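You operate a simulated robot arm through the tools that you are given. There is no shell and no other tool. Be economical: measure what you need, move in short steps, check, and stop when the job is done.

You are at the controls of a simulated two-armed robot. One attempt, no reset.

## Task
Service the linen belt: track it true and clean off the glaze.
Fine: the belt lever stays tight. With the belt running, turn the belt knob till the belt runs between the yellow lines, hold the crepe block to it till no glaze shows and lay the block back. Switch off and let it stand. Hands and rags stay off belt and pulleys. Drop, pinch or knock nothing.

It is judged by the outcome, as a careful person would: the job done as asked, and still so three seconds after it is handed in. It fails if anything else is knocked over, pushed out of place, dropped, spilled or broken.

## Robot
Two 7-joint arms with two-finger parallel grippers on one trunk, on a base that drives. Base frame: it is fixed to the floor where the robot stands at the start and does not move with it; the origin is under the middle of the robot, x ahead of it, y to its left, z up. Units: mm, degrees, N and s.
The left shoulder is at the start at [-109, 119, 729], the right one opposite. With the tool pointing down near the work surface each hand reaches from about 100 to 520 mm from the robot's upright axis, wherever it stands, measured 20 degrees to its own side. Places, roughly: belt lever [800, -100, 1200]; belt switch [700, 0, 1000]; buffer switch [600, 500, 1000]; linen belt [800, 0, 1200]; something [700, 700, 1200]. Payload 3.43 kg a hand.
Tool frame (each hand has its own): the origin (TCP) lies between the finger pads and is the grasp point; the fingertips stand 30 mm ahead of it; z points along the fingers, y is the line along which they close. The gripper opens to 94 mm. The fingers are 28 mm wide and 10 mm thick; the gripper's body (50 by 96 mm) begins 55 mm behind the TCP.
Orientation is told as [roll, pitch, yaw] about the base's x, y, z axes, in that order, counted from this pose: with the fingers straight down and closing along the base's y, the tool's x points along the base's -x, its y along +y and its z along -z.

## Interface
- The arms move only by the tool jog_arm. It takes "left_plan", "right_plan" or both (then of equal length, played together; a hand with none holds still); each is a list of rows, each a list of 7 numbers: the closure in counts, from 0 (fully open) to 255 (shut), then the shift along the base's x, y, z in mm, then the turn, a rotation vector about the base's x, y, z in degrees. In form: [[claw, dx, dy, dz, ax, ay, az], ...]. A call has 1 to 20 rows; each row shifts and turns the commanded pose from where the row before left it. A row lasts 0.2 s, in which the tool goes at most 50 mm and 8.6 degrees; a call with a longer step from one row to the next is refused whole, and so is a gripper value outside its range. A pose out of reach is approached as far as the arm can. The call stops where the force on the tool passes 40 N (or 10 N more than at its start, if that is more) or the arm is blocked; 0.2 s more then pass. The fingers move at their own pace (about 153 mm/s each) and stop on an object; they squeeze with about 24 N. The grip force told is the motor's: it shows also when the fingers shut on nothing. Time passes only in rows, and 0.2 s behind the last, so rows that do not move let the fingers close. It gives the time, the measured TCP pose, the force on the tool (base axes), the opening and the grip force at its end, in the units of the frame above (readings bear some noise), with the torque about the TCP (base axes, N m) and any sound that the robot's microphone picked up.
- Cameras (640 x 400 px; columns grow to the right, rows downward): "scene" is now at [50, 13.8, 1454.3]; the picture's right is [0.16, -0.99, 0.00], its down [-0.59, -0.09, -0.81] and it looks along [0.80, 0.13, -0.59] (base axes); focal length 291 px, centre (320, 200). "left" rides on the left gripper at [76, -14, -102] in its tool frame; the picture's right is [0.18, 0.98, 0.00], its down [-0.75, 0.14, -0.64] and it looks along [-0.63, 0.12, 0.77] (tool axes); focal length 243 px, centre (320, 200). "right" rides on the right gripper at [76, 14, -102] in its tool frame; the picture's right is [-0.18, 0.98, 0.00], its down [-0.75, -0.14, -0.64] and it looks along [-0.63, -0.12, 0.77] (tool axes); focal length 243 px, centre (320, 200). There is no depth. A picture from a camera that has moved, and an enlarged one, comes with that camera's place and axes in the base frame and with its lens.
- grab_frame(camera): a new picture of that camera. It takes no simulated time.
- slide_trunk(by): slides the trunk up (or, below 0, down) by that many mm; the arms and the scene camera ride with it, the base frame stays. It gives what a move gives, with no picture.
- drive_base(legs): drives the robot by 1 to 6 legs, each [ahead, left, turn to the left] in mm, mm and degrees, along the robot's own axes; the way and the turn of a leg run together, so that a leg with both is an arc; at most 1500 mm and 180 degrees a leg. The arms and the cameras ride along, it lands a little off, and it stops where it bumps. It gives what a move gives.
- head_to(pan, tilt): turns the head with the scene camera to pan (to the left, within 143 degrees either way) and tilt (down, from -29 to 69), counted from straight ahead of the robot. It gives what a move gives.
- zoom(camera, box): a new picture of the part [left, top, right, bottom] of that camera's present view, enlarged. It takes no simulated time.
- hand_in(): hands the job in; it is judged then, once.

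Go step by step. Nothing tells you exact positions but the pictures and the camera data: compare them with the known pose of the tool, close in by small moves and look again before you grip or let go. The budget is 120 turns and 88 pictures, counting those below and the enlarged ones. Unless the task says otherwise, let go and move clear before handing in, and close with one line.

The tools are called as name(argument=value, ...) on one line, values as JSON. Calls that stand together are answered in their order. jog_arm: Moves the arms, as the interface text tells. Its arguments: {"type":"object","properties":{"left_plan":{"type":"array"},"right_plan":{"type":"array"}},"required":[]} The other tools are called the same way: slide_trunk (by) slides the trunk up or down; drive_base (legs) drives the base; head_to (pan, tilt) turns the head that bears the scene camera; grab_frame (camera) takes a picture; zoom (camera, box) takes an enlarged picture of a part of a camera's view; hand_in () hands the job in.

At the start:

```text
time_s: 0.0
left_tool_pos: [354.2, 83.1, 1000.1]
left_tool_rot: [0.0, -0.1, -0.1]
left_contact_force: [-0.1, 0.1, 0.0]
left_wrist_torque: [-0.02, 0.0, 0.0]
left_width: 94.0
left_grip_force: 0.0
right_tool_pos: [329.8, -152.4, 1000.6]
right_tool_rot: [0.0, 0.0, -0.1]
right_contact_force: [-0.2, 1.3, -0.7]
right_wrist_torque: [0.0, -0.02, -0.02]
right_width: 93.8
right_grip_force: 0.0
trunk travel left (down, up): [-150.0, 185.0]
robot x, y, heading: [-0.3, -3.6, -0.1]
head pan, tilt: [9.0, 36.3]
```

scene: 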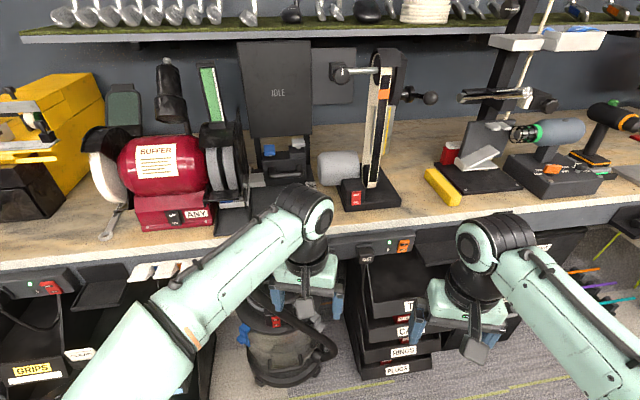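
right: 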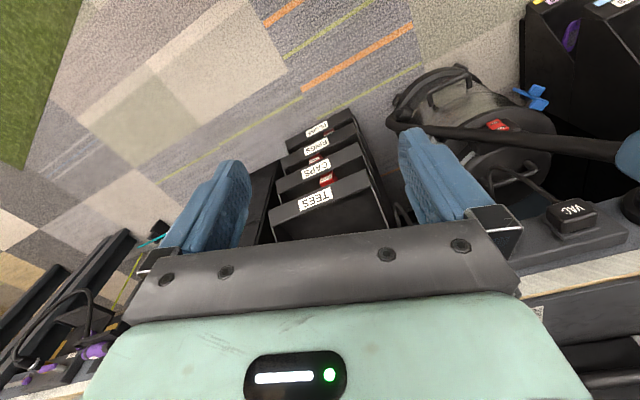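
left: 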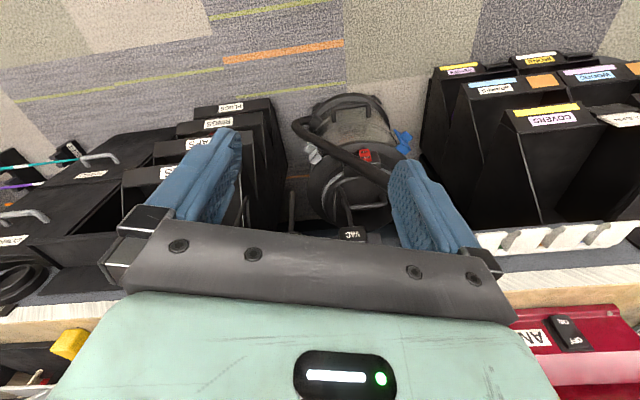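

I see a workbench with a buffer on the left, a vertical belt machine in the middle with a red switch at its foot, and yellow blocks to the right. I'll zoom in on the belt and its surroundings.

zoom(camera="scene", box=[300, 30, 460, 230])

zoom(camera="scene", box=[400, 80, 640, 230])

zoom(camera="scene", box=[180, 30, 360, 230])

```text
2.00 times, centred on (380, 130) of scene
camera zoom: at [50.0, 13.8, 1454.3], right [0.16, -0.99, 0.0], down [-0.59, -0.09, -0.81], along [0.8, 0.13, -0.59], focal length 582 px, centre (200, 340)
```

zoom: 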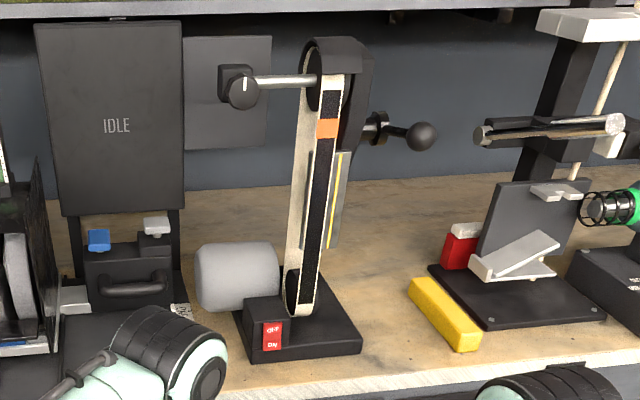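

```text
2.67 times, centred on (520, 155) of scene
camera zoom: at [50.0, 13.8, 1454.3], right [0.16, -0.99, 0.0], down [-0.59, -0.09, -0.81], along [0.8, 0.13, -0.59], focal length 777 px, centre (-213, 320)
```

zoom: 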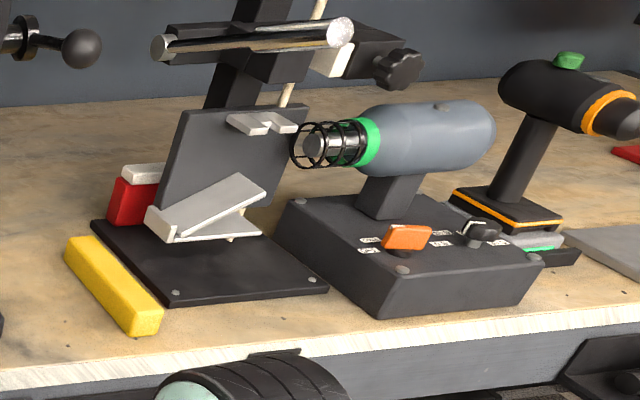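

```text
2.00 times, centred on (270, 130) of scene
camera zoom: at [50.0, 13.8, 1454.3], right [0.16, -0.99, 0.0], down [-0.59, -0.09, -0.81], along [0.8, 0.13, -0.59], focal length 582 px, centre (420, 340)
```

zoom: 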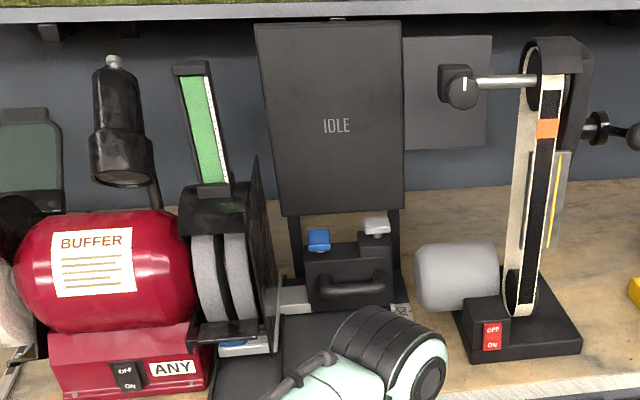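

The belt stands at about x 740–760, y -20, with the tracking knob on its left arm and the tension lever on its right. A yellow bar, probably the crepe block, lies to the right. I'll raise the trunk for reach and for parallax.

slide_trunk(by=150)

grab_frame(camera="scene")

```text
time_s: 1.8
left_tool_pos: [353.6, 83.5, 1149.6]
left_tool_rot: [0.0, 0.1, 0.0]
left_contact_force: [-0.1, -0.4, -0.2]
left_wrist_torque: [0.0, 0.04, 0.01]
left_width: 94.3
left_grip_force: 0.2
right_tool_pos: [329.6, -151.9, 1149.1]
right_tool_rot: [0.0, 0.0, 0.0]
right_contact_force: [0.2, 0.5, 0.7]
right_wrist_torque: [-0.01, 0.02, 0.01]
right_width: 94.0
right_grip_force: 0.0
trunk travel left (down, up): [-300.0, 35.0]
robot x, y, heading: [0.5, -0.1, -0.0]
head pan, tilt: [9.0, 36.3]
```

```text
81 pictures are left
camera scene: at [41.1, 13.7, 1606.4], right [0.16, -0.99, 0.0], down [-0.58, -0.09, -0.81], along [0.8, 0.13, -0.59], focal length 291 px, centre (320, 200)
```

scene: 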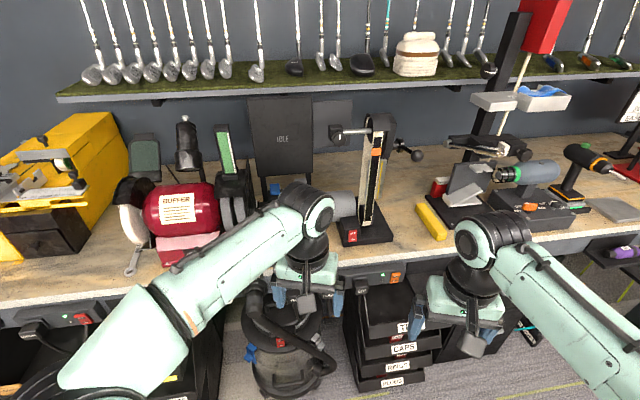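

The switch triangulates to about [703, 22, 994]. The yellow bar runs from about [764, -246, 968] to [930, -204], and the bench edge is at x≈620. I'll drive forward and look again.

drive_base(legs=[[250, 0, 0]])

grab_frame(camera="scene")

```text
time_s: 3.6
left_tool_pos: [603.5, 81.5, 1149.5]
left_tool_rot: [-0.1, 0.0, -0.2]
left_contact_force: [0.8, -0.3, 0.1]
left_wrist_torque: [0.0, -0.02, 0.02]
left_width: 93.9
left_grip_force: 0.1
right_tool_pos: [577.1, -154.2, 1149.6]
right_tool_rot: [0.0, -0.1, -0.2]
right_contact_force: [-0.1, 0.5, 0.6]
right_wrist_torque: [-0.02, 0.05, 0.02]
right_width: 94.0
right_grip_force: 0.1
trunk travel left (down, up): [-300.0, 35.0]
robot x, y, heading: [251.2, -2.9, -0.3]
head pan, tilt: [9.0, 36.3]
```

```text
80 pictures are left
camera scene: at [290.1, 13.2, 1606.4], right [0.15, -0.99, 0.0], down [-0.59, -0.09, -0.81], along [0.8, 0.12, -0.59], focal length 291 px, centre (320, 200)
```

scene: 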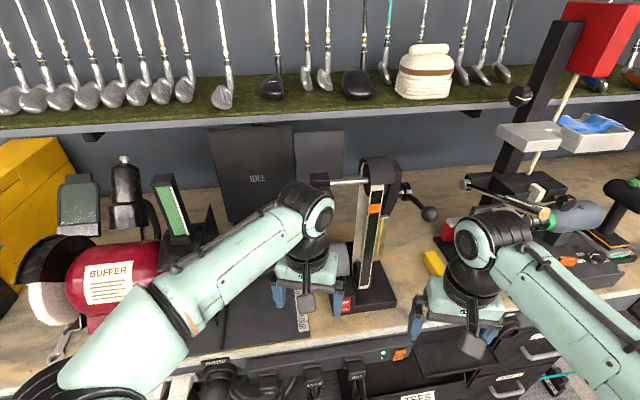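

zoom(camera="scene", box=[300, 140, 460, 320])

grab_frame(camera="right")

grab_frame(camera="left")

```text
2.22 times, centred on (380, 230) of scene
camera zoom: at [290.1, 13.2, 1606.4], right [0.15, -0.99, 0.0], down [-0.59, -0.09, -0.81], along [0.8, 0.12, -0.59], focal length 647 px, centre (187, 133)
```

zoom: 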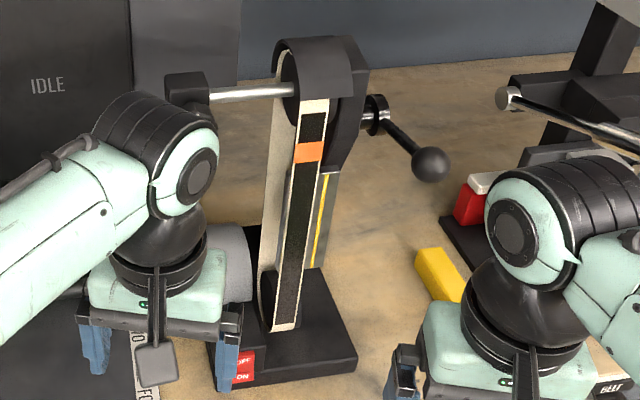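

```text
78 pictures are left
camera right: at [502.8, -138.8, 1253.2], right [0.19, 0.98, 0.0], down [0.75, -0.14, 0.64], along [0.63, -0.12, -0.77], focal length 243 px, centre (320, 200)
```

right: 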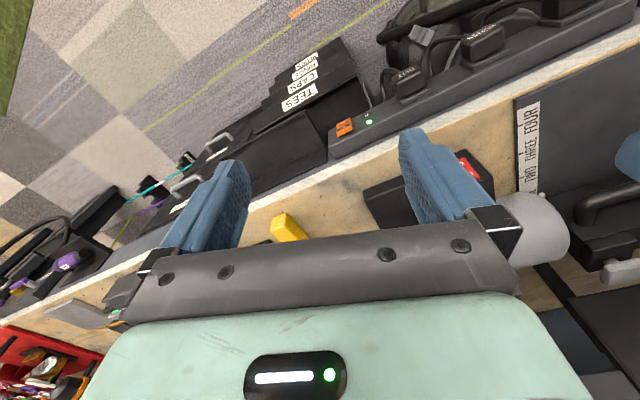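

```text
77 pictures are left
camera left: at [526.1, 68.0, 1252.8], right [-0.18, 0.98, 0.0], down [0.75, 0.14, 0.64], along [0.63, 0.12, -0.77], focal length 243 px, centre (320, 200)
```

left: 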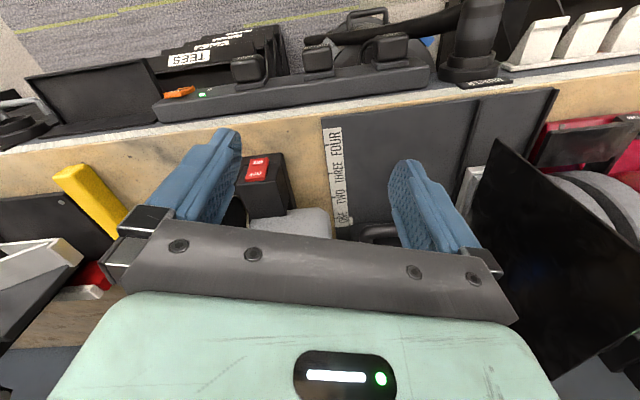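

The belt front face is near x 755, y -25, spanning z 1000–1300. The knob is near [~790, 88, 1280]. I'll pitch the left hand 45° forward to look at the belt and switch more closely, backing off slightly.

jog_arm(left_plan=[[0, -10, 5, 0, 0, -7.5, 0], [0, -10, 5, 0, 0, -7.5, 0], [0, -10, 5, 0, 0, -7.5, 0], [0, -10, 5, 0, 0, -7.5, 0], [0, -10, 5, 0, 0, -7.5, 0], [0, -10, 5, 0, 0, -7.5, 0]], right_plan=[[0, -10, -10, 0, 0, -7.5, 0], [0, -10, -10, 0, 0, -7.5, 0], [0, -10, -10, 0, 0, -7.5, 0], [0, -10, -10, 0, 0, -7.5, 0], [0, -10, -10, 0, 0, -7.5, 0], [0, -10, -10, 0, 0, -7.5, 0]])

grab_frame(camera="left")

grab_frame(camera="right")

grab_frame(camera="scene")

```text
time_s: 5.0
left_tool_pos: [539.7, 112.4, 1148.5]
left_tool_rot: [0.2, -45.2, -0.3]
left_contact_force: [-0.6, 0.3, -0.2]
left_wrist_torque: [0.0, -0.03, 0.0]
left_width: 94.1
left_grip_force: 0.1
right_tool_pos: [514.8, -213.2, 1149.9]
right_tool_rot: [0.2, -45.2, -0.2]
right_contact_force: [-0.2, 0.1, -0.2]
right_wrist_torque: [0.0, -0.02, 0.01]
right_width: 93.9
right_grip_force: 0.1
trunk travel left (down, up): [-300.0, 35.0]
robot x, y, heading: [248.5, 0.6, -0.4]
head pan, tilt: [9.0, 36.3]
```

```text
76 pictures are left
camera left: at [413.3, 98.3, 1168.4], right [-0.13, 0.98, -0.13], down [0.08, 0.14, 0.99], along [0.99, 0.12, -0.09], focal length 243 px, centre (320, 200)
```

left: 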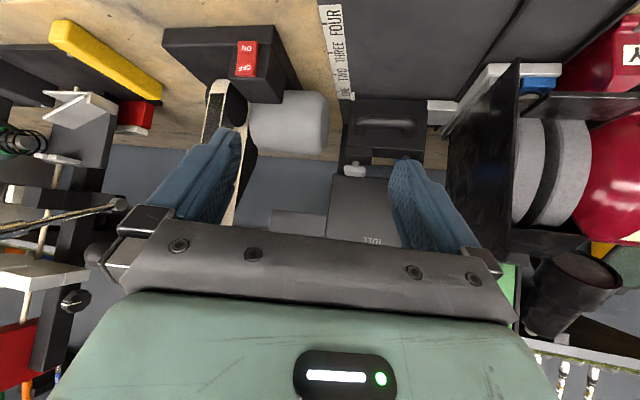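

```text
75 pictures are left
camera right: at [390.6, -199.1, 1168.9], right [0.13, 0.98, 0.13], down [0.07, -0.14, 0.99], along [0.99, -0.12, -0.09], focal length 243 px, centre (320, 200)
```

right: 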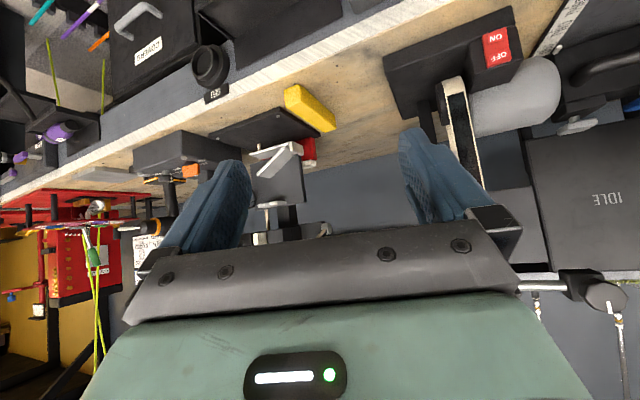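

```text
74 pictures are left
camera scene: at [287.7, 13.3, 1606.4], right [0.15, -0.99, 0.0], down [-0.58, -0.09, -0.81], along [0.8, 0.12, -0.59], focal length 291 px, centre (320, 200)
```

scene: 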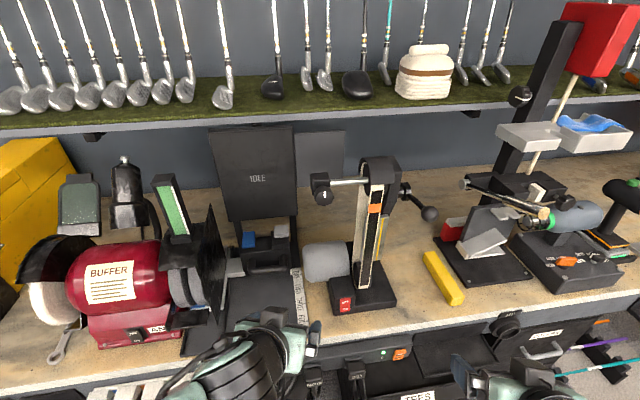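

The view is now open: knob at scene (321,193), lever on the right, yellow block free. I'll zoom in on the belt, its knob and the block.

zoom(camera="scene", box=[300, 145, 450, 245])

zoom(camera="scene", box=[300, 220, 480, 330])

```text
4.00 times, centred on (375, 195) of scene
camera zoom: at [287.7, 13.3, 1606.4], right [0.15, -0.99, 0.0], down [-0.58, -0.09, -0.81], along [0.8, 0.12, -0.59], focal length 1165 px, centre (100, 220)
```

zoom: 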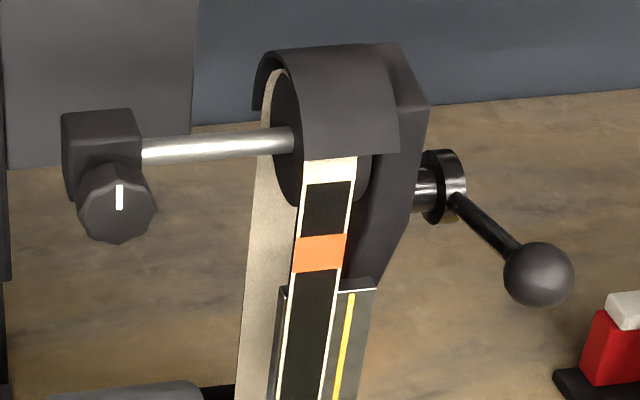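

```text
3.56 times, centred on (390, 275) of scene
camera zoom: at [287.7, 13.3, 1606.4], right [0.15, -0.99, 0.0], down [-0.58, -0.09, -0.81], along [0.8, 0.12, -0.59], focal length 1036 px, centre (71, -67)
```

zoom: 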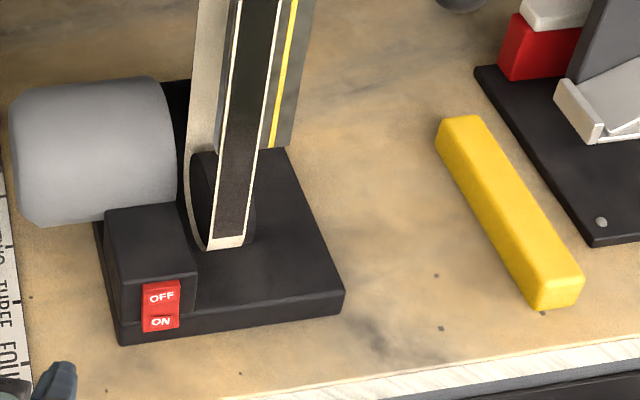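

The belt sits too far left and covers the left yellow line. The knob's pointer is straight up, and the yellow block is centred near [853, -241] with a yaw of about 18°. Before driving closer I'll check the clearance in front of the base.

head_to(pan=0, tilt=69)

grab_frame(camera="scene")

```text
time_s: 6.0
left_tool_pos: [540.7, 112.4, 1150.0]
left_tool_rot: [0.2, -45.0, -0.3]
left_contact_force: [-0.2, 0.5, -0.4]
left_wrist_torque: [-0.01, -0.03, -0.01]
left_width: 94.1
left_grip_force: 0.1
right_tool_pos: [516.5, -215.0, 1149.4]
right_tool_rot: [0.2, -45.1, -0.3]
right_contact_force: [0.3, 0.1, 0.2]
right_wrist_torque: [-0.03, 0.01, 0.02]
right_width: 94.0
right_grip_force: 0.1
trunk travel left (down, up): [-300.0, 35.0]
robot x, y, heading: [244.9, -1.5, -0.3]
head pan, tilt: [0.0, 68.8]
```

```text
71 pictures are left
camera scene: at [259.6, -0.3, 1564.9], right [0.0, -1.0, 0.0], down [-0.93, 0.0, -0.36], along [0.36, 0.0, -0.93], focal length 291 px, centre (320, 200)
```

scene: 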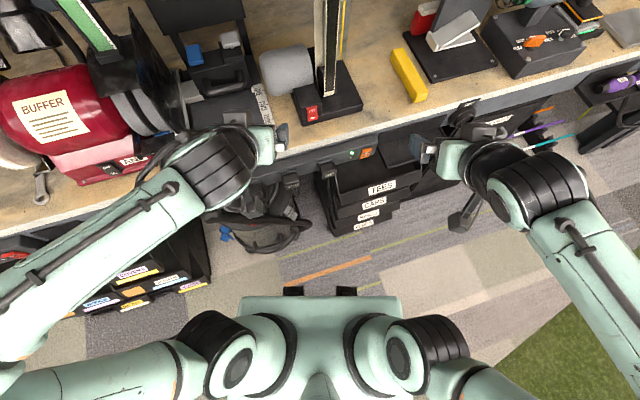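

The base front is about 120 mm ahead of the axis and there is over 200 mm free, so I'll drive 110 mm further and reset the head.

drive_base(legs=[[110, 0, 0.3]])

head_to(pan=0, tilt=45)

grab_frame(camera="scene")

grab_frame(camera="left")

```text
time_s: 7.3
left_tool_pos: [648.7, 113.1, 1149.6]
left_tool_rot: [0.1, -45.0, 0.2]
left_contact_force: [-0.6, -0.4, 0.4]
left_wrist_torque: [0.02, -0.05, -0.01]
left_width: 93.9
left_grip_force: 0.1
right_tool_pos: [628.1, -214.0, 1149.8]
right_tool_rot: [0.2, -45.0, 0.3]
right_contact_force: [-1.0, -0.1, -0.2]
right_wrist_torque: [0.03, 0.02, 0.02]
right_width: 94.1
right_grip_force: 0.0
trunk travel left (down, up): [-300.0, 35.0]
robot x, y, heading: [358.6, -2.4, 0.3]
head pan, tilt: [0.0, 68.8]
stopped in leg 1: the robot was blocked; the commanded pose is now the measured one
```

```text
time_s: 8.2
left_tool_pos: [649.3, 113.7, 1149.7]
left_tool_rot: [0.2, -45.0, 0.2]
left_contact_force: [0.1, 0.2, 0.0]
left_wrist_torque: [0.01, 0.0, 0.0]
left_width: 94.0
left_grip_force: 0.1
right_tool_pos: [628.9, -213.3, 1149.9]
right_tool_rot: [0.2, -44.9, 0.2]
right_contact_force: [0.1, -0.8, -0.3]
right_wrist_torque: [-0.01, 0.02, 0.02]
right_width: 93.8
right_grip_force: 0.0
trunk travel left (down, up): [-300.0, 35.0]
robot x, y, heading: [356.3, -0.4, 0.3]
head pan, tilt: [0.0, 45.0]
```

```text
70 pictures are left
camera scene: at [393.9, -1.9, 1593.7], right [0.01, -1.0, 0.0], down [-0.71, 0.0, -0.71], along [0.71, 0.0, -0.71], focal length 291 px, centre (320, 200)
```

scene: 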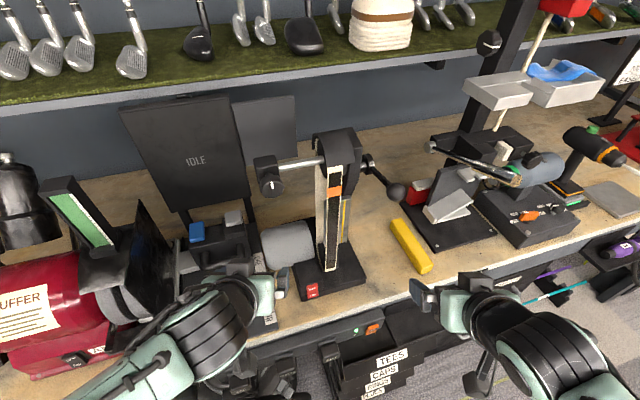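

```text
69 pictures are left
camera left: at [523.3, 98.1, 1168.3], right [-0.14, 0.98, -0.13], down [0.08, 0.14, 0.99], along [0.99, 0.13, -0.1], focal length 243 px, centre (320, 200)
```

left: 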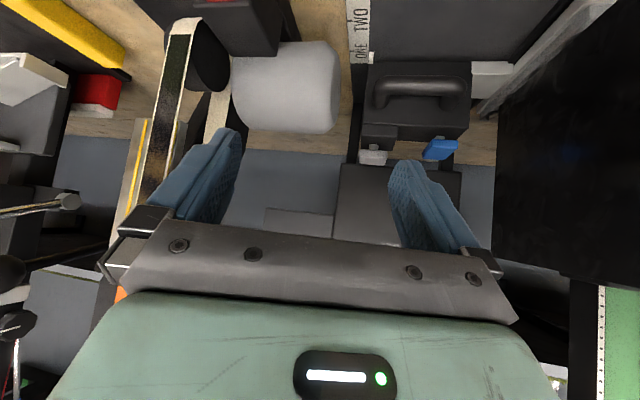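

The base stopped at x 356 next to some obstruction, which is close enough; I'll back it off 10 mm. The knob is now estimated at [716, 75, 1300], the belt front at [750, -25] and the switch at [708, 18, 989]. Next I bring the closed left fingertips in front of the switch.

drive_base(legs=[[-10, 0, 0]])

jog_arm(left_plan=[[255, -10, -20, 0, 0, 0, 0], [255, -2, -25, -10, 0, 0, 0], [255, 0, -25, -30, 0, 0, 0], [255, 0, -25, -40, 0, 0, 0], [255, 0, 0, -40, 0, 0, 0], [255, 0, 0, -30, 0, 0, 0]])

grab_frame(camera="left")

zoom(camera="scene", box=[230, 120, 390, 320])

```text
time_s: 8.9
left_tool_pos: [640.5, 113.0, 1150.5]
left_tool_rot: [0.2, -44.8, 0.2]
left_contact_force: [-1.1, -0.4, -0.1]
left_wrist_torque: [-0.01, 0.03, 0.0]
left_width: 94.0
left_grip_force: 0.0
right_tool_pos: [621.4, -213.4, 1149.1]
right_tool_rot: [0.2, -44.9, 0.2]
right_contact_force: [-0.6, -0.6, 0.1]
right_wrist_torque: [-0.05, 0.0, -0.02]
right_width: 94.0
right_grip_force: 0.1
trunk travel left (down, up): [-300.0, 35.0]
robot x, y, heading: [345.8, 1.4, 0.1]
head pan, tilt: [0.0, 45.0]
```

```text
time_s: 10.3
left_tool_pos: [625.5, 17.2, 1000.5]
left_tool_rot: [0.1, -45.1, 0.2]
left_contact_force: [0.9, -0.1, -1.0]
left_wrist_torque: [-0.01, 0.0, -0.02]
left_width: 0.2
left_grip_force: 24.1
right_tool_pos: [619.2, -213.3, 1148.0]
right_tool_rot: [0.2, -45.0, 0.4]
right_contact_force: [0.3, -0.3, -0.2]
right_wrist_torque: [-0.03, -0.04, -0.01]
right_width: 93.9
right_grip_force: 0.2
trunk travel left (down, up): [-300.0, 35.0]
robot x, y, heading: [347.2, -0.4, 0.2]
head pan, tilt: [0.0, 45.0]
```

```text
68 pictures are left
camera left: at [500.4, 1.8, 1019.1], right [-0.14, 0.98, -0.13], down [0.08, 0.14, 0.99], along [0.99, 0.12, -0.1], focal length 243 px, centre (320, 200)
```

left: 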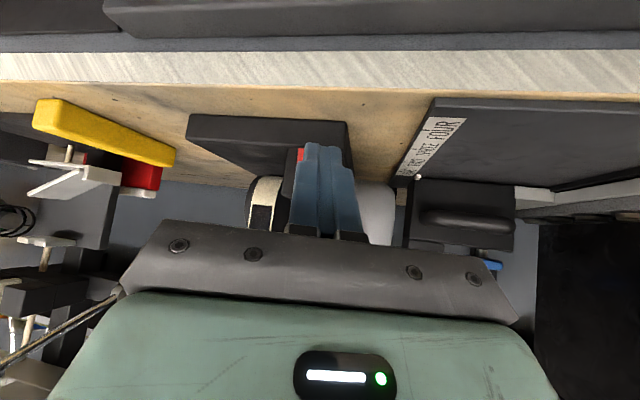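

```text
2.00 times, centred on (310, 220) of scene
camera zoom: at [384.7, -2.2, 1593.7], right [0.01, -1.0, 0.0], down [-0.71, 0.0, -0.71], along [0.71, 0.0, -0.71], focal length 582 px, centre (340, 160)
```

zoom: 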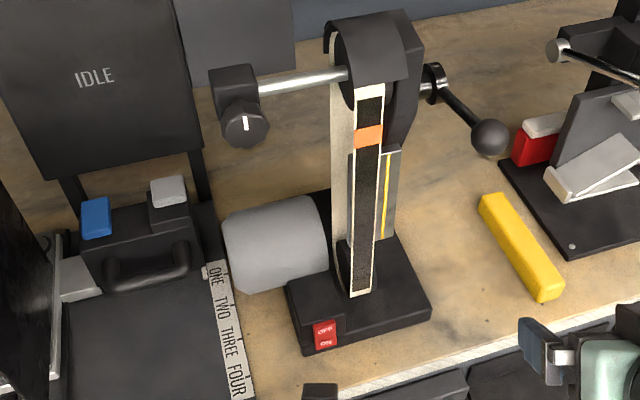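

Fingers are lined up with the switch in y. I'll lower 15 mm and advance on the lower ON half.

jog_arm(left_plan=[[255, 0, -1, -15, 0, 0, 0], [255, 15, 0, 0, 0, 0, 0], [255, 15, 0, 0, 0, 0, 0], [255, 10, 0, 0, 0, 0, 0], [255, 5, 0, 0, 0, 0, 0], [255, 4, 0, 0, 0, 0, 0], [255, 3, 0, 0, 0, 0, 0]])

zoom(camera="scene", box=[230, 120, 390, 320])

```text
time_s: 11.9
left_tool_pos: [677.8, 17.4, 984.5]
left_tool_rot: [0.2, -45.0, 0.2]
left_contact_force: [0.7, 0.5, 0.4]
left_wrist_torque: [-0.01, -0.03, 0.02]
left_width: 0.0
left_grip_force: 23.8
right_tool_pos: [618.6, -212.9, 1149.3]
right_tool_rot: [0.2, -44.9, 0.3]
right_contact_force: [0.0, -0.5, -0.6]
right_wrist_torque: [0.0, 0.01, -0.01]
right_width: 94.1
right_grip_force: 0.1
trunk travel left (down, up): [-300.0, 35.0]
robot x, y, heading: [344.6, -2.0, 0.5]
head pan, tilt: [0.0, 45.0]
```

```text
2.00 times, centred on (310, 220) of scene
camera zoom: at [384.1, -1.9, 1593.7], right [0.01, -1.0, 0.0], down [-0.71, 0.0, -0.71], along [0.71, 0.0, -0.71], focal length 582 px, centre (340, 160)
```

zoom: 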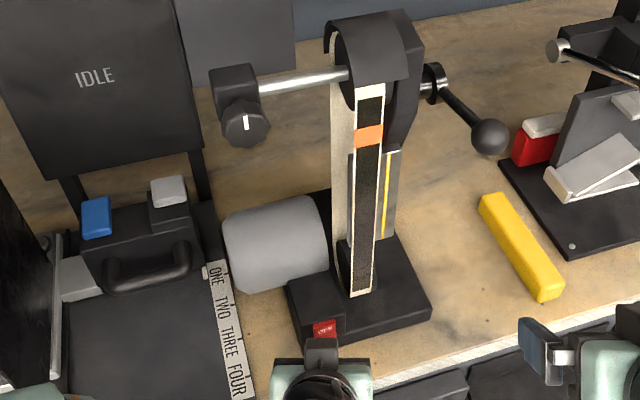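

Fingers are close in front of the switch with no contact yet, so I continue in small steps.

jog_arm(left_plan=[[255, 3, 0, 0, 0, 0, 0], [255, 3, 0, 0, 0, 0, 0], [255, 2, 0, 0, 0, 0, 0], [255, 2, 0, 0, 0, 0, 0]])

zoom(camera="scene", box=[270, 140, 370, 300])

```text
time_s: 12.9
left_tool_pos: [682.1, 16.8, 982.1]
left_tool_rot: [0.2, -44.7, 0.2]
left_contact_force: [-24.0, 3.0, 9.5]
left_wrist_torque: [0.1, 0.0, 0.35]
left_width: 0.0
left_grip_force: 23.3
right_tool_pos: [615.6, -212.4, 1150.7]
right_tool_rot: [0.1, -45.0, 0.4]
right_contact_force: [-0.3, -0.6, -0.2]
right_wrist_torque: [0.02, -0.02, 0.0]
right_width: 94.1
right_grip_force: 0.0
trunk travel left (down, up): [-300.0, 35.0]
robot x, y, heading: [348.0, -3.7, 0.2]
head pan, tilt: [0.0, 45.0]
stopped in row 4 (left hand): the force on the tool passed its limit at 42 N (the readings are from after the stop); the commanded pose is now the measured one
```

```text
2.50 times, centred on (320, 220) of scene
camera zoom: at [379.8, -1.2, 1594.1], right [0.01, -1.0, 0.0], down [-0.71, 0.0, -0.71], along [0.71, 0.0, -0.71], focal length 728 px, centre (320, 150)
```

zoom: 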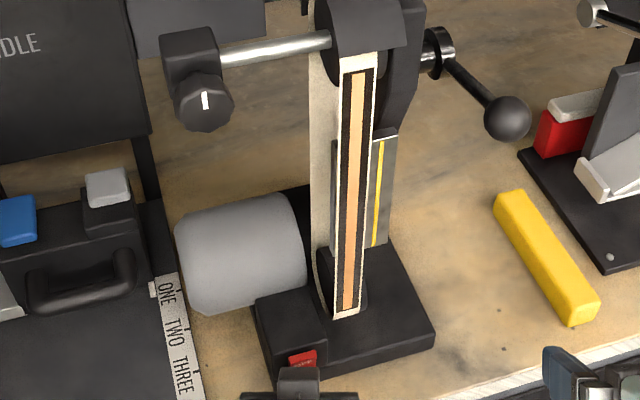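

The belt is running, with the orange patch blurred into a streak. I'll retract the left hand and bring it level in front of the knob, part open.

jog_arm(left_plan=[[255, -20, 0, 2, 0, 0, 0], [255, -30, 0, 10, 0, 0, 0], [255, -10, 5, 35, 0, 0, 0], [200, 0, 8, 40, 0, -7.5, 0], [150, 0, 10, 40, 0, -7.5, 0], [92, 0, 10, 40, 0, -7.5, 0], [92, 0, 10, 40, 0, -7.5, 0], [92, 0, 10, 40, 0, -7.5, 0], [92, 0, 5, 40, 0, -7.5, 0], [92, 0, 0, 31, 0, 0, 0], [92, 0, 0, 0, 0, 0, 0]])

grab_frame(camera="scene")

grab_frame(camera="left")

```text
time_s: 15.3
left_tool_pos: [625.3, 75.1, 1301.5]
left_tool_rot: [-12.3, -89.6, 12.7]
left_contact_force: [-0.3, 0.3, -1.0]
left_wrist_torque: [-0.01, 0.03, -0.01]
left_width: 59.9
left_grip_force: 0.0
right_tool_pos: [618.5, -213.0, 1150.8]
right_tool_rot: [0.2, -45.0, 0.3]
right_contact_force: [0.0, 0.1, 0.2]
right_wrist_torque: [0.0, 0.02, -0.01]
right_width: 94.0
right_grip_force: 0.1
trunk travel left (down, up): [-300.0, 35.0]
robot x, y, heading: [347.9, -1.8, 0.3]
head pan, tilt: [0.0, 45.0]
```

```text
64 pictures are left
camera scene: at [383.6, -1.8, 1593.7], right [0.01, -1.0, 0.0], down [-0.71, 0.0, -0.71], along [0.71, 0.0, -0.71], focal length 291 px, centre (320, 200)
```

scene: 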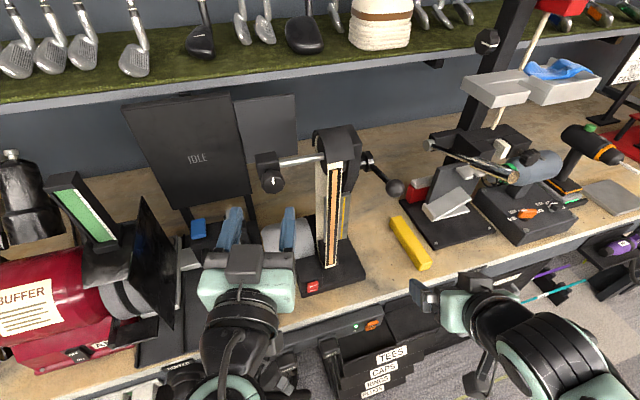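

```text
63 pictures are left
camera left: at [522.1, 60.7, 1226.4], right [-0.01, 0.98, -0.19], down [-0.64, 0.14, 0.76], along [0.77, 0.12, 0.63], focal length 243 px, centre (320, 200)
```

left: 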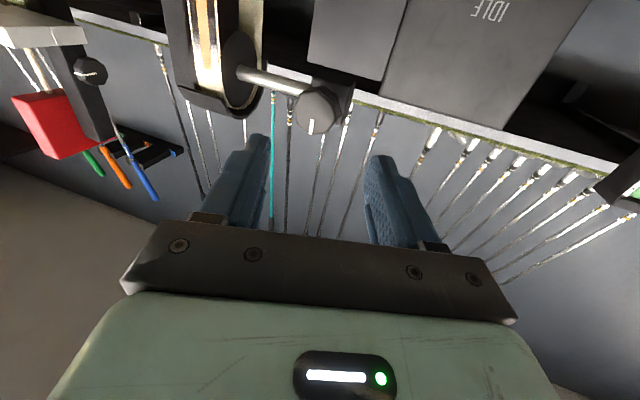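

From two views, the knob front centre is at about [718, 69, 1295]. I'll centre on it and advance so the fingers straddle it.

jog_arm(left_plan=[[92, 20, -5.5, -6, 0, 0, 0], [92, 20, 0, 0, 0, 0, 0], [92, 15, 0, 0, 0, 0, 0], [92, 10, 0, 0, 0, 0, 0], [92, 8, 0, 0, 0, 0, 0]])

zoom(camera="scene", box=[220, 130, 380, 230])

zoom(camera="left", box=[160, 0, 480, 250])

```text
time_s: 16.5
left_tool_pos: [697.7, 70.1, 1294.1]
left_tool_rot: [-15.5, -89.6, 15.8]
left_contact_force: [-0.1, -0.3, 0.7]
left_wrist_torque: [-0.03, 0.0, 0.01]
left_width: 60.2
left_grip_force: 0.0
right_tool_pos: [617.8, -213.1, 1148.6]
right_tool_rot: [0.2, -45.0, 0.4]
right_contact_force: [0.0, 0.4, -0.7]
right_wrist_torque: [0.02, -0.01, -0.03]
right_width: 93.9
right_grip_force: 0.0
trunk travel left (down, up): [-300.0, 35.0]
robot x, y, heading: [346.3, -2.0, 0.5]
head pan, tilt: [0.0, 45.0]
```

```text
4.00 times, centred on (300, 180) of scene
camera zoom: at [383.7, -1.8, 1593.7], right [0.01, -1.0, 0.0], down [-0.71, 0.0, -0.71], along [0.71, 0.0, -0.71], focal length 1165 px, centre (400, 280)
```

zoom: 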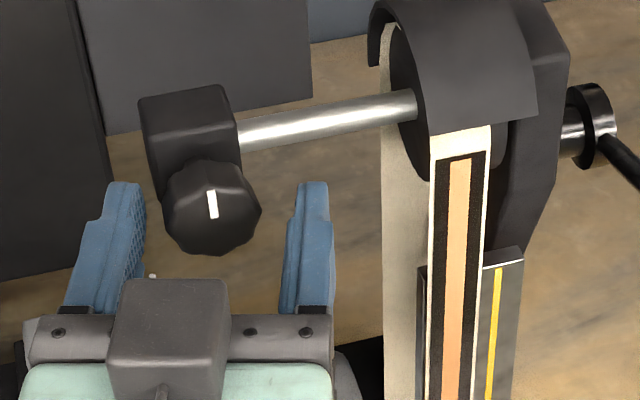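

```text
1.60 times, centred on (320, 125) of left
camera zoom: at [595.2, 54.2, 1218.9], right [-0.01, 0.98, -0.19], down [-0.64, 0.14, 0.76], along [0.77, 0.12, 0.63], focal length 388 px, centre (320, 320)
```

zoom: 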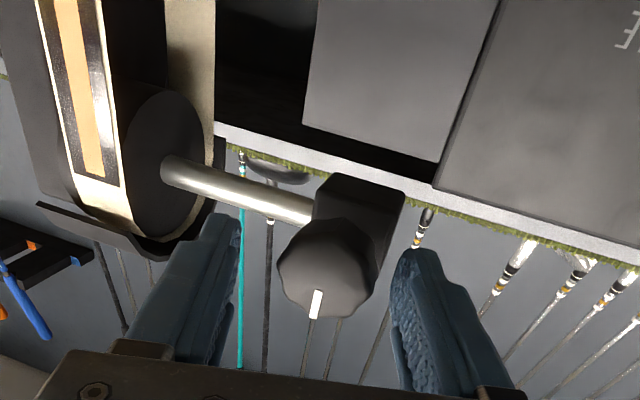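

The knob is centred between the fingers. I'll advance 8 mm, then close on it.

jog_arm(left_plan=[[92, 4, 0, 0, 0, 0, 0], [92, 4, 0, 0, 0, 0, 0], [150, 0, 0, 0, 0, 0, 0], [255, 0, 0, 0, 0, 0, 0], [255, 0, 0, 0, 0, 0, 0]])

zoom(camera="scene", box=[220, 130, 380, 230])

```text
time_s: 17.7
left_tool_pos: [706.7, 72.2, 1292.9]
left_tool_rot: [-27.0, -89.5, 27.4]
left_contact_force: [1.0, 10.1, 0.3]
left_wrist_torque: [-0.03, 0.09, 0.91]
left_width: 37.1
left_grip_force: 44.6
right_tool_pos: [618.6, -211.1, 1149.2]
right_tool_rot: [0.1, -45.0, 0.3]
right_contact_force: [0.1, 0.0, -0.4]
right_wrist_torque: [-0.01, 0.03, 0.01]
right_width: 94.1
right_grip_force: 0.0
trunk travel left (down, up): [-300.0, 35.0]
robot x, y, heading: [346.7, -5.0, 0.5]
head pan, tilt: [0.0, 45.0]
```

```text
4.00 times, centred on (300, 180) of scene
camera zoom: at [383.6, 0.5, 1593.7], right [0.01, -1.0, 0.0], down [-0.71, -0.01, -0.71], along [0.71, 0.0, -0.71], focal length 1165 px, centre (400, 280)
```

zoom: 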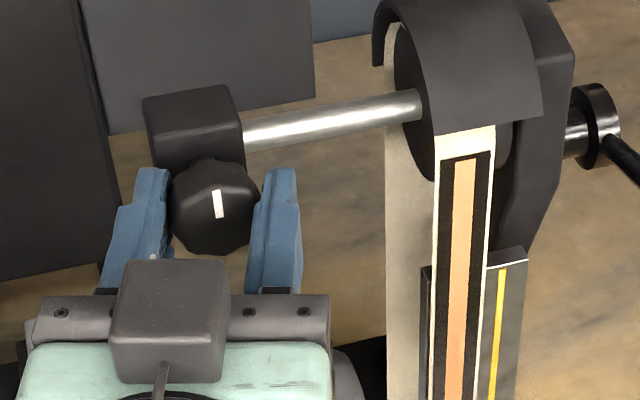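

The knob is firmly held at 37 mm. I'll relax the small side force and try a clockwise turn of about 16° to see the effect.

jog_arm(left_plan=[[255, 0, 1, 0, 8, 0, 0], [255, 0, 0, 0, 8, 0, 0], [255, 0, 0, 0, 0, 0, 0], [255, 0, 0, 0, 0, 0, 0]])

zoom(camera="scene", box=[220, 130, 380, 230])

```text
time_s: 18.7
left_tool_pos: [707.7, 73.3, 1293.7]
left_tool_rot: [88.5, -74.2, -88.1]
left_contact_force: [1.4, 11.6, -4.8]
left_wrist_torque: [-0.01, 0.14, 0.6]
left_width: 36.9
left_grip_force: 45.2
right_tool_pos: [617.8, -212.7, 1150.1]
right_tool_rot: [0.2, -44.9, 0.5]
right_contact_force: [-0.5, -0.4, 0.9]
right_wrist_torque: [0.02, -0.02, 0.03]
right_width: 94.0
right_grip_force: 0.0
trunk travel left (down, up): [-300.0, 35.0]
robot x, y, heading: [347.0, -2.1, 0.3]
head pan, tilt: [0.0, 45.0]
```

```text
4.00 times, centred on (300, 180) of scene
camera zoom: at [384.2, 0.7, 1593.7], right [0.01, -1.0, 0.0], down [-0.71, -0.01, -0.71], along [0.71, 0.0, -0.71], focal length 1165 px, centre (400, 280)
```

zoom: 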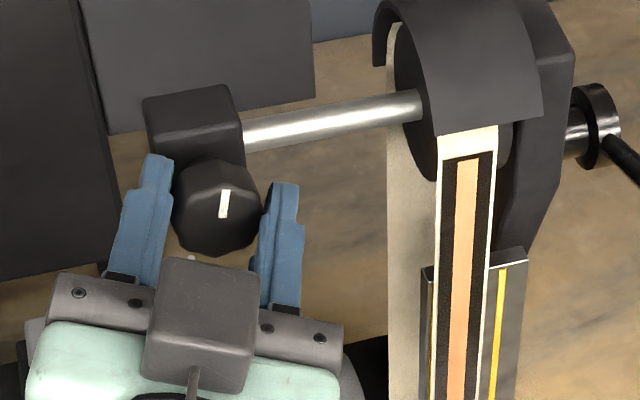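

Clockwise shifts the belt to the right, and the left line has begun to show. I'll zoom in and see whether the belt is still drifting.

zoom(camera="scene", box=[316, 185, 360, 235])

jog_arm(left_plan=[[255, 0, 0, 0, 0, 0, 0], [255, 0, 0, 0, 0, 0, 0], [255, 0, 0, 0, 0, 0, 0], [255, 0, 0, 0, 0, 0, 0], [255, 0, 0, 0, 0, 0, 0]])

zoom(camera="scene", box=[316, 185, 360, 235])

```text
8.00 times, centred on (338, 210) of scene
camera zoom: at [384.2, 0.7, 1593.7], right [0.01, -1.0, 0.0], down [-0.71, -0.01, -0.71], along [0.71, 0.0, -0.71], focal length 2330 px, centre (176, 120)
```

zoom: 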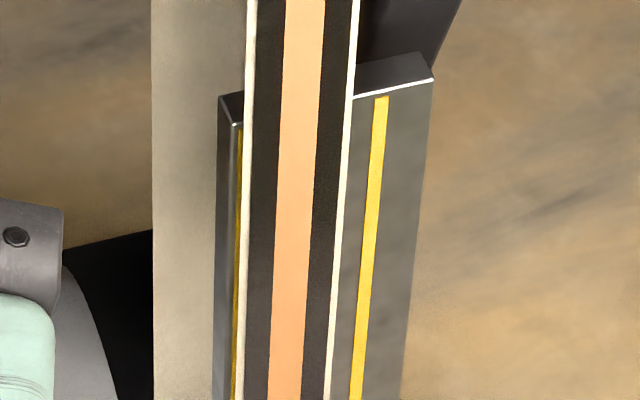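

```text
time_s: 19.9
left_tool_pos: [706.4, 73.0, 1293.1]
left_tool_rot: [88.5, -74.2, -88.1]
left_contact_force: [0.8, 12.7, -8.9]
left_wrist_torque: [0.1, -0.26, 0.29]
left_width: 37.2
left_grip_force: 44.7
right_tool_pos: [618.6, -210.9, 1149.7]
right_tool_rot: [-0.1, -44.8, 0.3]
right_contact_force: [-0.4, 0.5, 0.2]
right_wrist_torque: [0.0, 0.06, 0.03]
right_width: 93.9
right_grip_force: 0.0
trunk travel left (down, up): [-300.0, 35.0]
robot x, y, heading: [346.5, -3.4, 0.5]
head pan, tilt: [0.0, 45.0]
```

```text
8.00 times, centred on (338, 210) of scene
camera zoom: at [384.3, 1.0, 1593.7], right [0.01, -1.0, 0.0], down [-0.71, -0.01, -0.71], along [0.71, 0.0, -0.71], focal length 2330 px, centre (176, 120)
```

zoom: 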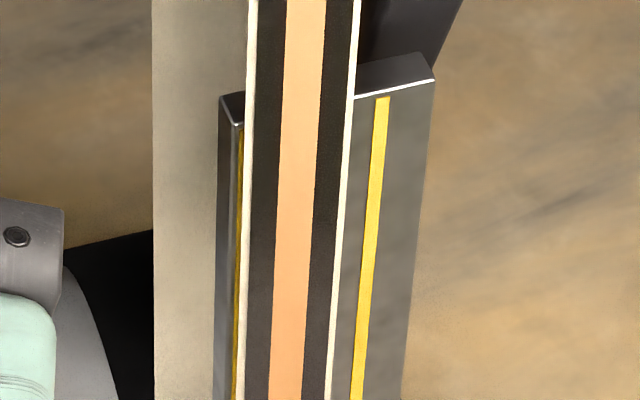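

The machine is yawed about 17°, so the scene view is oblique to the platen. I'll swing the right-hand camera in front, square to the belt, to judge the tracking.

jog_arm(right_plan=[[0, -10, 20, 0, 0, 0, 5], [0, -10, 25, 0, 0, 0, 6], [0, -10, 25, 5, 0, 0, 6], [0, 0, 25, 5, 0, 0, 0], [0, 0, 24, 0, 0, 0, 0]], left_plan=[[255, 0, 0, 0, 0, 0, 0], [255, 0, 0, 0, 0, 0, 0], [255, 0, 0, 0, 0, 0, 0], [255, 0, 0, 0, 0, 0, 0], [255, 0, 0, 0, 0, 0, 0]])

grab_frame(camera="right")

```text
time_s: 21.1
left_tool_pos: [707.0, 73.0, 1293.1]
left_tool_rot: [88.5, -74.2, -88.1]
left_contact_force: [1.2, 12.8, -10.3]
left_wrist_torque: [-0.02, 0.21, 0.03]
left_width: 36.8
left_grip_force: 45.0
right_tool_pos: [588.8, -91.3, 1159.5]
right_tool_rot: [0.1, -44.9, 17.4]
right_contact_force: [0.2, -0.1, 0.3]
right_wrist_torque: [-0.03, -0.01, -0.01]
right_width: 93.9
right_grip_force: 0.1
trunk travel left (down, up): [-300.0, 35.0]
robot x, y, heading: [347.5, -2.7, 0.3]
head pan, tilt: [0.0, 45.0]
```

```text
56 pictures are left
camera right: at [464.7, -114.9, 1179.7], right [-0.17, 0.98, 0.13], down [0.12, -0.11, 0.99], along [0.98, 0.18, -0.1], focal length 243 px, centre (320, 200)
```

right: 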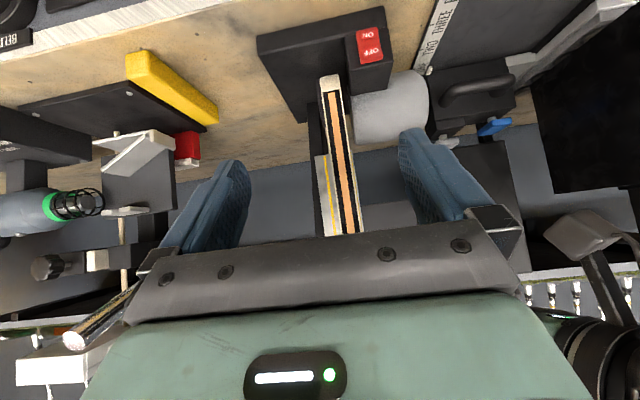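

zoom(camera="right", box=[280, 70, 400, 240])

```text
2.35 times, centred on (340, 155) of right
camera zoom: at [464.7, -114.9, 1179.7], right [-0.17, 0.98, 0.13], down [0.12, -0.11, 0.99], along [0.98, 0.18, -0.1], focal length 571 px, centre (273, 306)
```

zoom: 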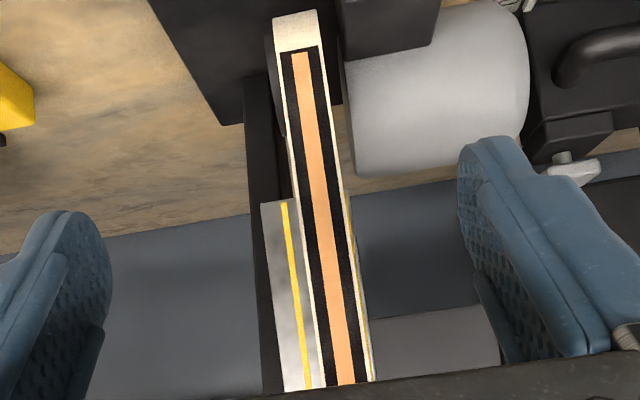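

zoom(camera="right", box=[320, 160, 370, 235])

```text
5.33 times, centred on (345, 198) of right
camera zoom: at [464.7, -114.9, 1179.7], right [-0.17, 0.98, 0.13], down [0.12, -0.11, 0.99], along [0.98, 0.18, -0.1], focal length 1294 px, centre (187, 213)
```

zoom: 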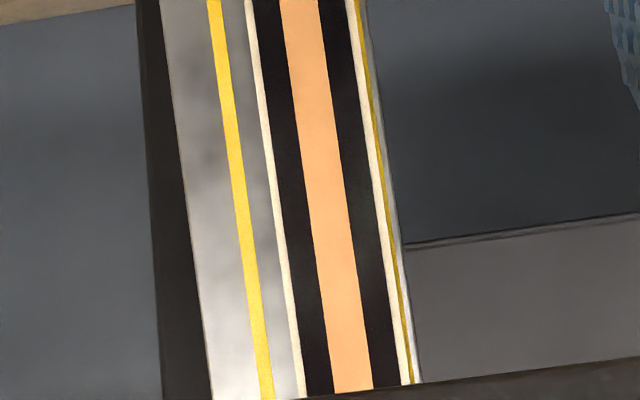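

Square on, the belt must move about 3.5 mm toward -y. That is about another 16–24° clockwise, so I'll turn 16°, wait and look.

jog_arm(left_plan=[[255, 0, 0, 0, 7.7, 2.0, 0], [255, 0, 0, 0, 7.7, 2.0, 0], [255, 0, 0, 0, 0, 0, 0], [255, 0, 0, 0, 0, 0, 0], [255, 0, 0, 0, 0, 0, 0], [255, 0, 0, 0, 0, 0, 0], [255, 0, 0, 0, 0, 0, 0]])

zoom(camera="right", box=[320, 160, 370, 235])

zoom(camera="scene", box=[220, 130, 380, 230])

```text
time_s: 22.7
left_tool_pos: [707.8, 72.3, 1295.3]
left_tool_rot: [82.2, -58.5, -82.1]
left_contact_force: [1.7, 15.4, -3.6]
left_wrist_torque: [0.05, -0.26, 0.29]
left_width: 36.9
left_grip_force: 45.5
right_tool_pos: [587.9, -90.3, 1159.7]
right_tool_rot: [0.0, -44.9, 17.3]
right_contact_force: [0.6, 0.3, 0.0]
right_wrist_torque: [-0.01, -0.01, -0.03]
right_width: 94.0
right_grip_force: 0.1
trunk travel left (down, up): [-300.0, 35.0]
robot x, y, heading: [349.5, -0.7, 0.5]
head pan, tilt: [0.0, 45.0]
```

```text
5.33 times, centred on (345, 198) of right
camera zoom: at [464.3, -114.9, 1179.8], right [-0.17, 0.98, 0.13], down [0.12, -0.11, 0.99], along [0.98, 0.18, -0.1], focal length 1294 px, centre (187, 213)
```

zoom: 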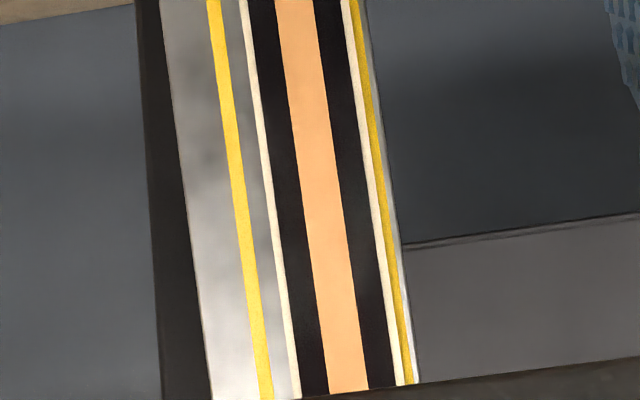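

```text
4.00 times, centred on (300, 180) of scene
camera zoom: at [383.9, 1.5, 1593.7], right [0.01, -1.0, 0.0], down [-0.71, -0.01, -0.71], along [0.71, 0.0, -0.71], focal length 1165 px, centre (400, 280)
```

zoom: 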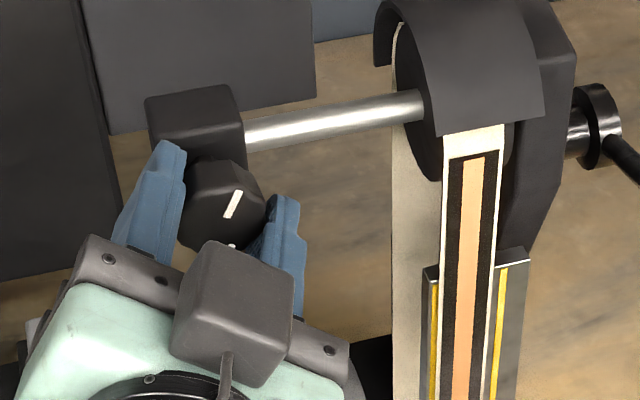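

Moving the right way but only about 1.2 mm so far; belts respond slowly. I'll wait 2 s to see the drift before turning further.

jog_arm(left_plan=[[255, 0, 0, 0, 0, 0, 0], [255, 0, 0, 0, 0, 0, 0], [255, 0, 0, 0, 0, 0, 0], [255, 0, 0, 0, 0, 0, 0], [255, 0, 0, 0, 0, 0, 0], [255, 0, 0, 0, 0, 0, 0], [255, 0, 0, 0, 0, 0, 0], [255, 0, 0, 0, 0, 0, 0], [255, 0, 0, 0, 0, 0, 0], [255, 0, 0, 0, 0, 0, 0]])

zoom(camera="right", box=[320, 160, 370, 235])

```text
time_s: 24.9
left_tool_pos: [708.2, 73.3, 1294.8]
left_tool_rot: [82.2, -58.5, -82.2]
left_contact_force: [3.1, 14.7, 3.2]
left_wrist_torque: [0.04, -0.21, 0.25]
left_width: 37.1
left_grip_force: 45.1
right_tool_pos: [587.7, -90.8, 1159.6]
right_tool_rot: [0.0, -44.9, 17.4]
right_contact_force: [-0.5, 0.1, -0.8]
right_wrist_torque: [0.0, 0.03, 0.0]
right_width: 94.0
right_grip_force: 0.1
trunk travel left (down, up): [-300.0, 35.0]
robot x, y, heading: [347.9, -0.9, 0.2]
head pan, tilt: [0.0, 45.0]
```

```text
5.33 times, centred on (345, 198) of right
camera zoom: at [464.4, -115.0, 1179.8], right [-0.17, 0.98, 0.13], down [0.12, -0.11, 0.99], along [0.98, 0.18, -0.1], focal length 1294 px, centre (187, 213)
```

zoom: 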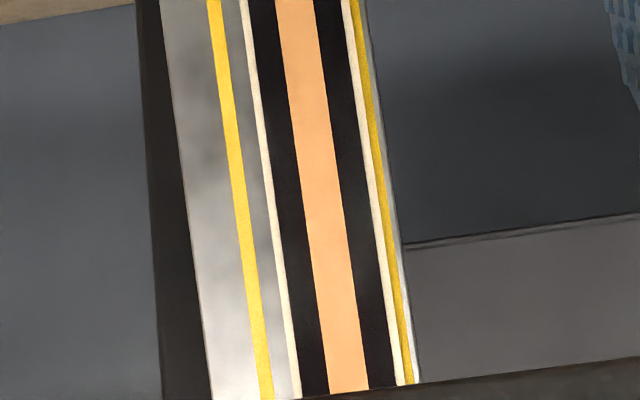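

It is steady, so belt position tracks the angle at about 1.2 mm per 16°. About 28° more should centre it.

jog_arm(left_plan=[[255, 0, 0, 0, 6.7, 2.0, 0], [255, 0, 0, 0, 6.7, 2.0, 0], [255, 0, 0, 0, 6.7, 2.0, 0], [255, 0, 0, 0, 6.7, 2.0, 0], [255, 0, 0, 0, 0, 0, 0], [255, 0, 0, 0, 0, 0, 0], [255, 0, 0, 0, 0, 0, 0], [255, 0, 0, 0, 0, 0, 0]])

zoom(camera="right", box=[320, 160, 370, 235])

zoom(camera="scene", box=[220, 130, 380, 230])

```text
time_s: 26.7
left_tool_pos: [707.5, 73.2, 1295.9]
left_tool_rot: [77.6, -30.8, -78.7]
left_contact_force: [6.8, 15.6, 22.1]
left_wrist_torque: [0.08, -0.57, 0.17]
left_width: 37.0
left_grip_force: 44.9
right_tool_pos: [587.1, -90.9, 1160.0]
right_tool_rot: [-0.1, -44.9, 17.4]
right_contact_force: [-0.3, 0.4, -0.2]
right_wrist_torque: [0.02, 0.01, -0.01]
right_width: 94.1
right_grip_force: 0.1
trunk travel left (down, up): [-300.0, 35.0]
robot x, y, heading: [344.5, -0.7, 0.1]
head pan, tilt: [0.0, 45.0]
```

```text
5.33 times, centred on (345, 198) of right
camera zoom: at [464.2, -115.1, 1179.8], right [-0.17, 0.98, 0.13], down [0.12, -0.11, 0.99], along [0.98, 0.18, -0.1], focal length 1294 px, centre (187, 213)
```

zoom: 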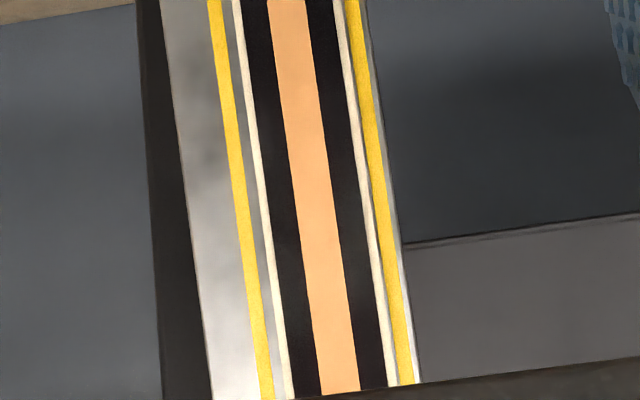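

```text
4.00 times, centred on (300, 180) of scene
camera zoom: at [383.7, 1.2, 1593.8], right [0.01, -1.0, 0.0], down [-0.71, -0.01, -0.71], along [0.71, 0.0, -0.71], focal length 1165 px, centre (400, 280)
```

zoom: 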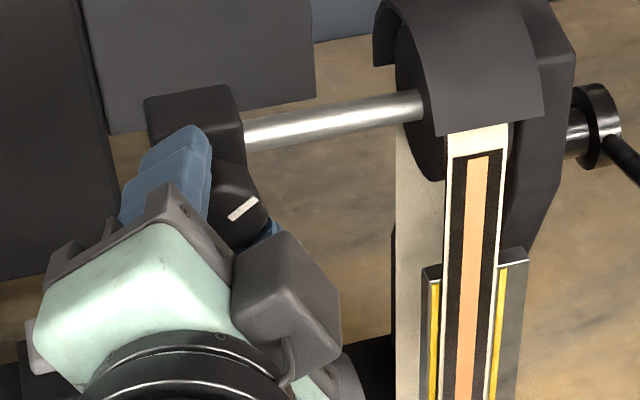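

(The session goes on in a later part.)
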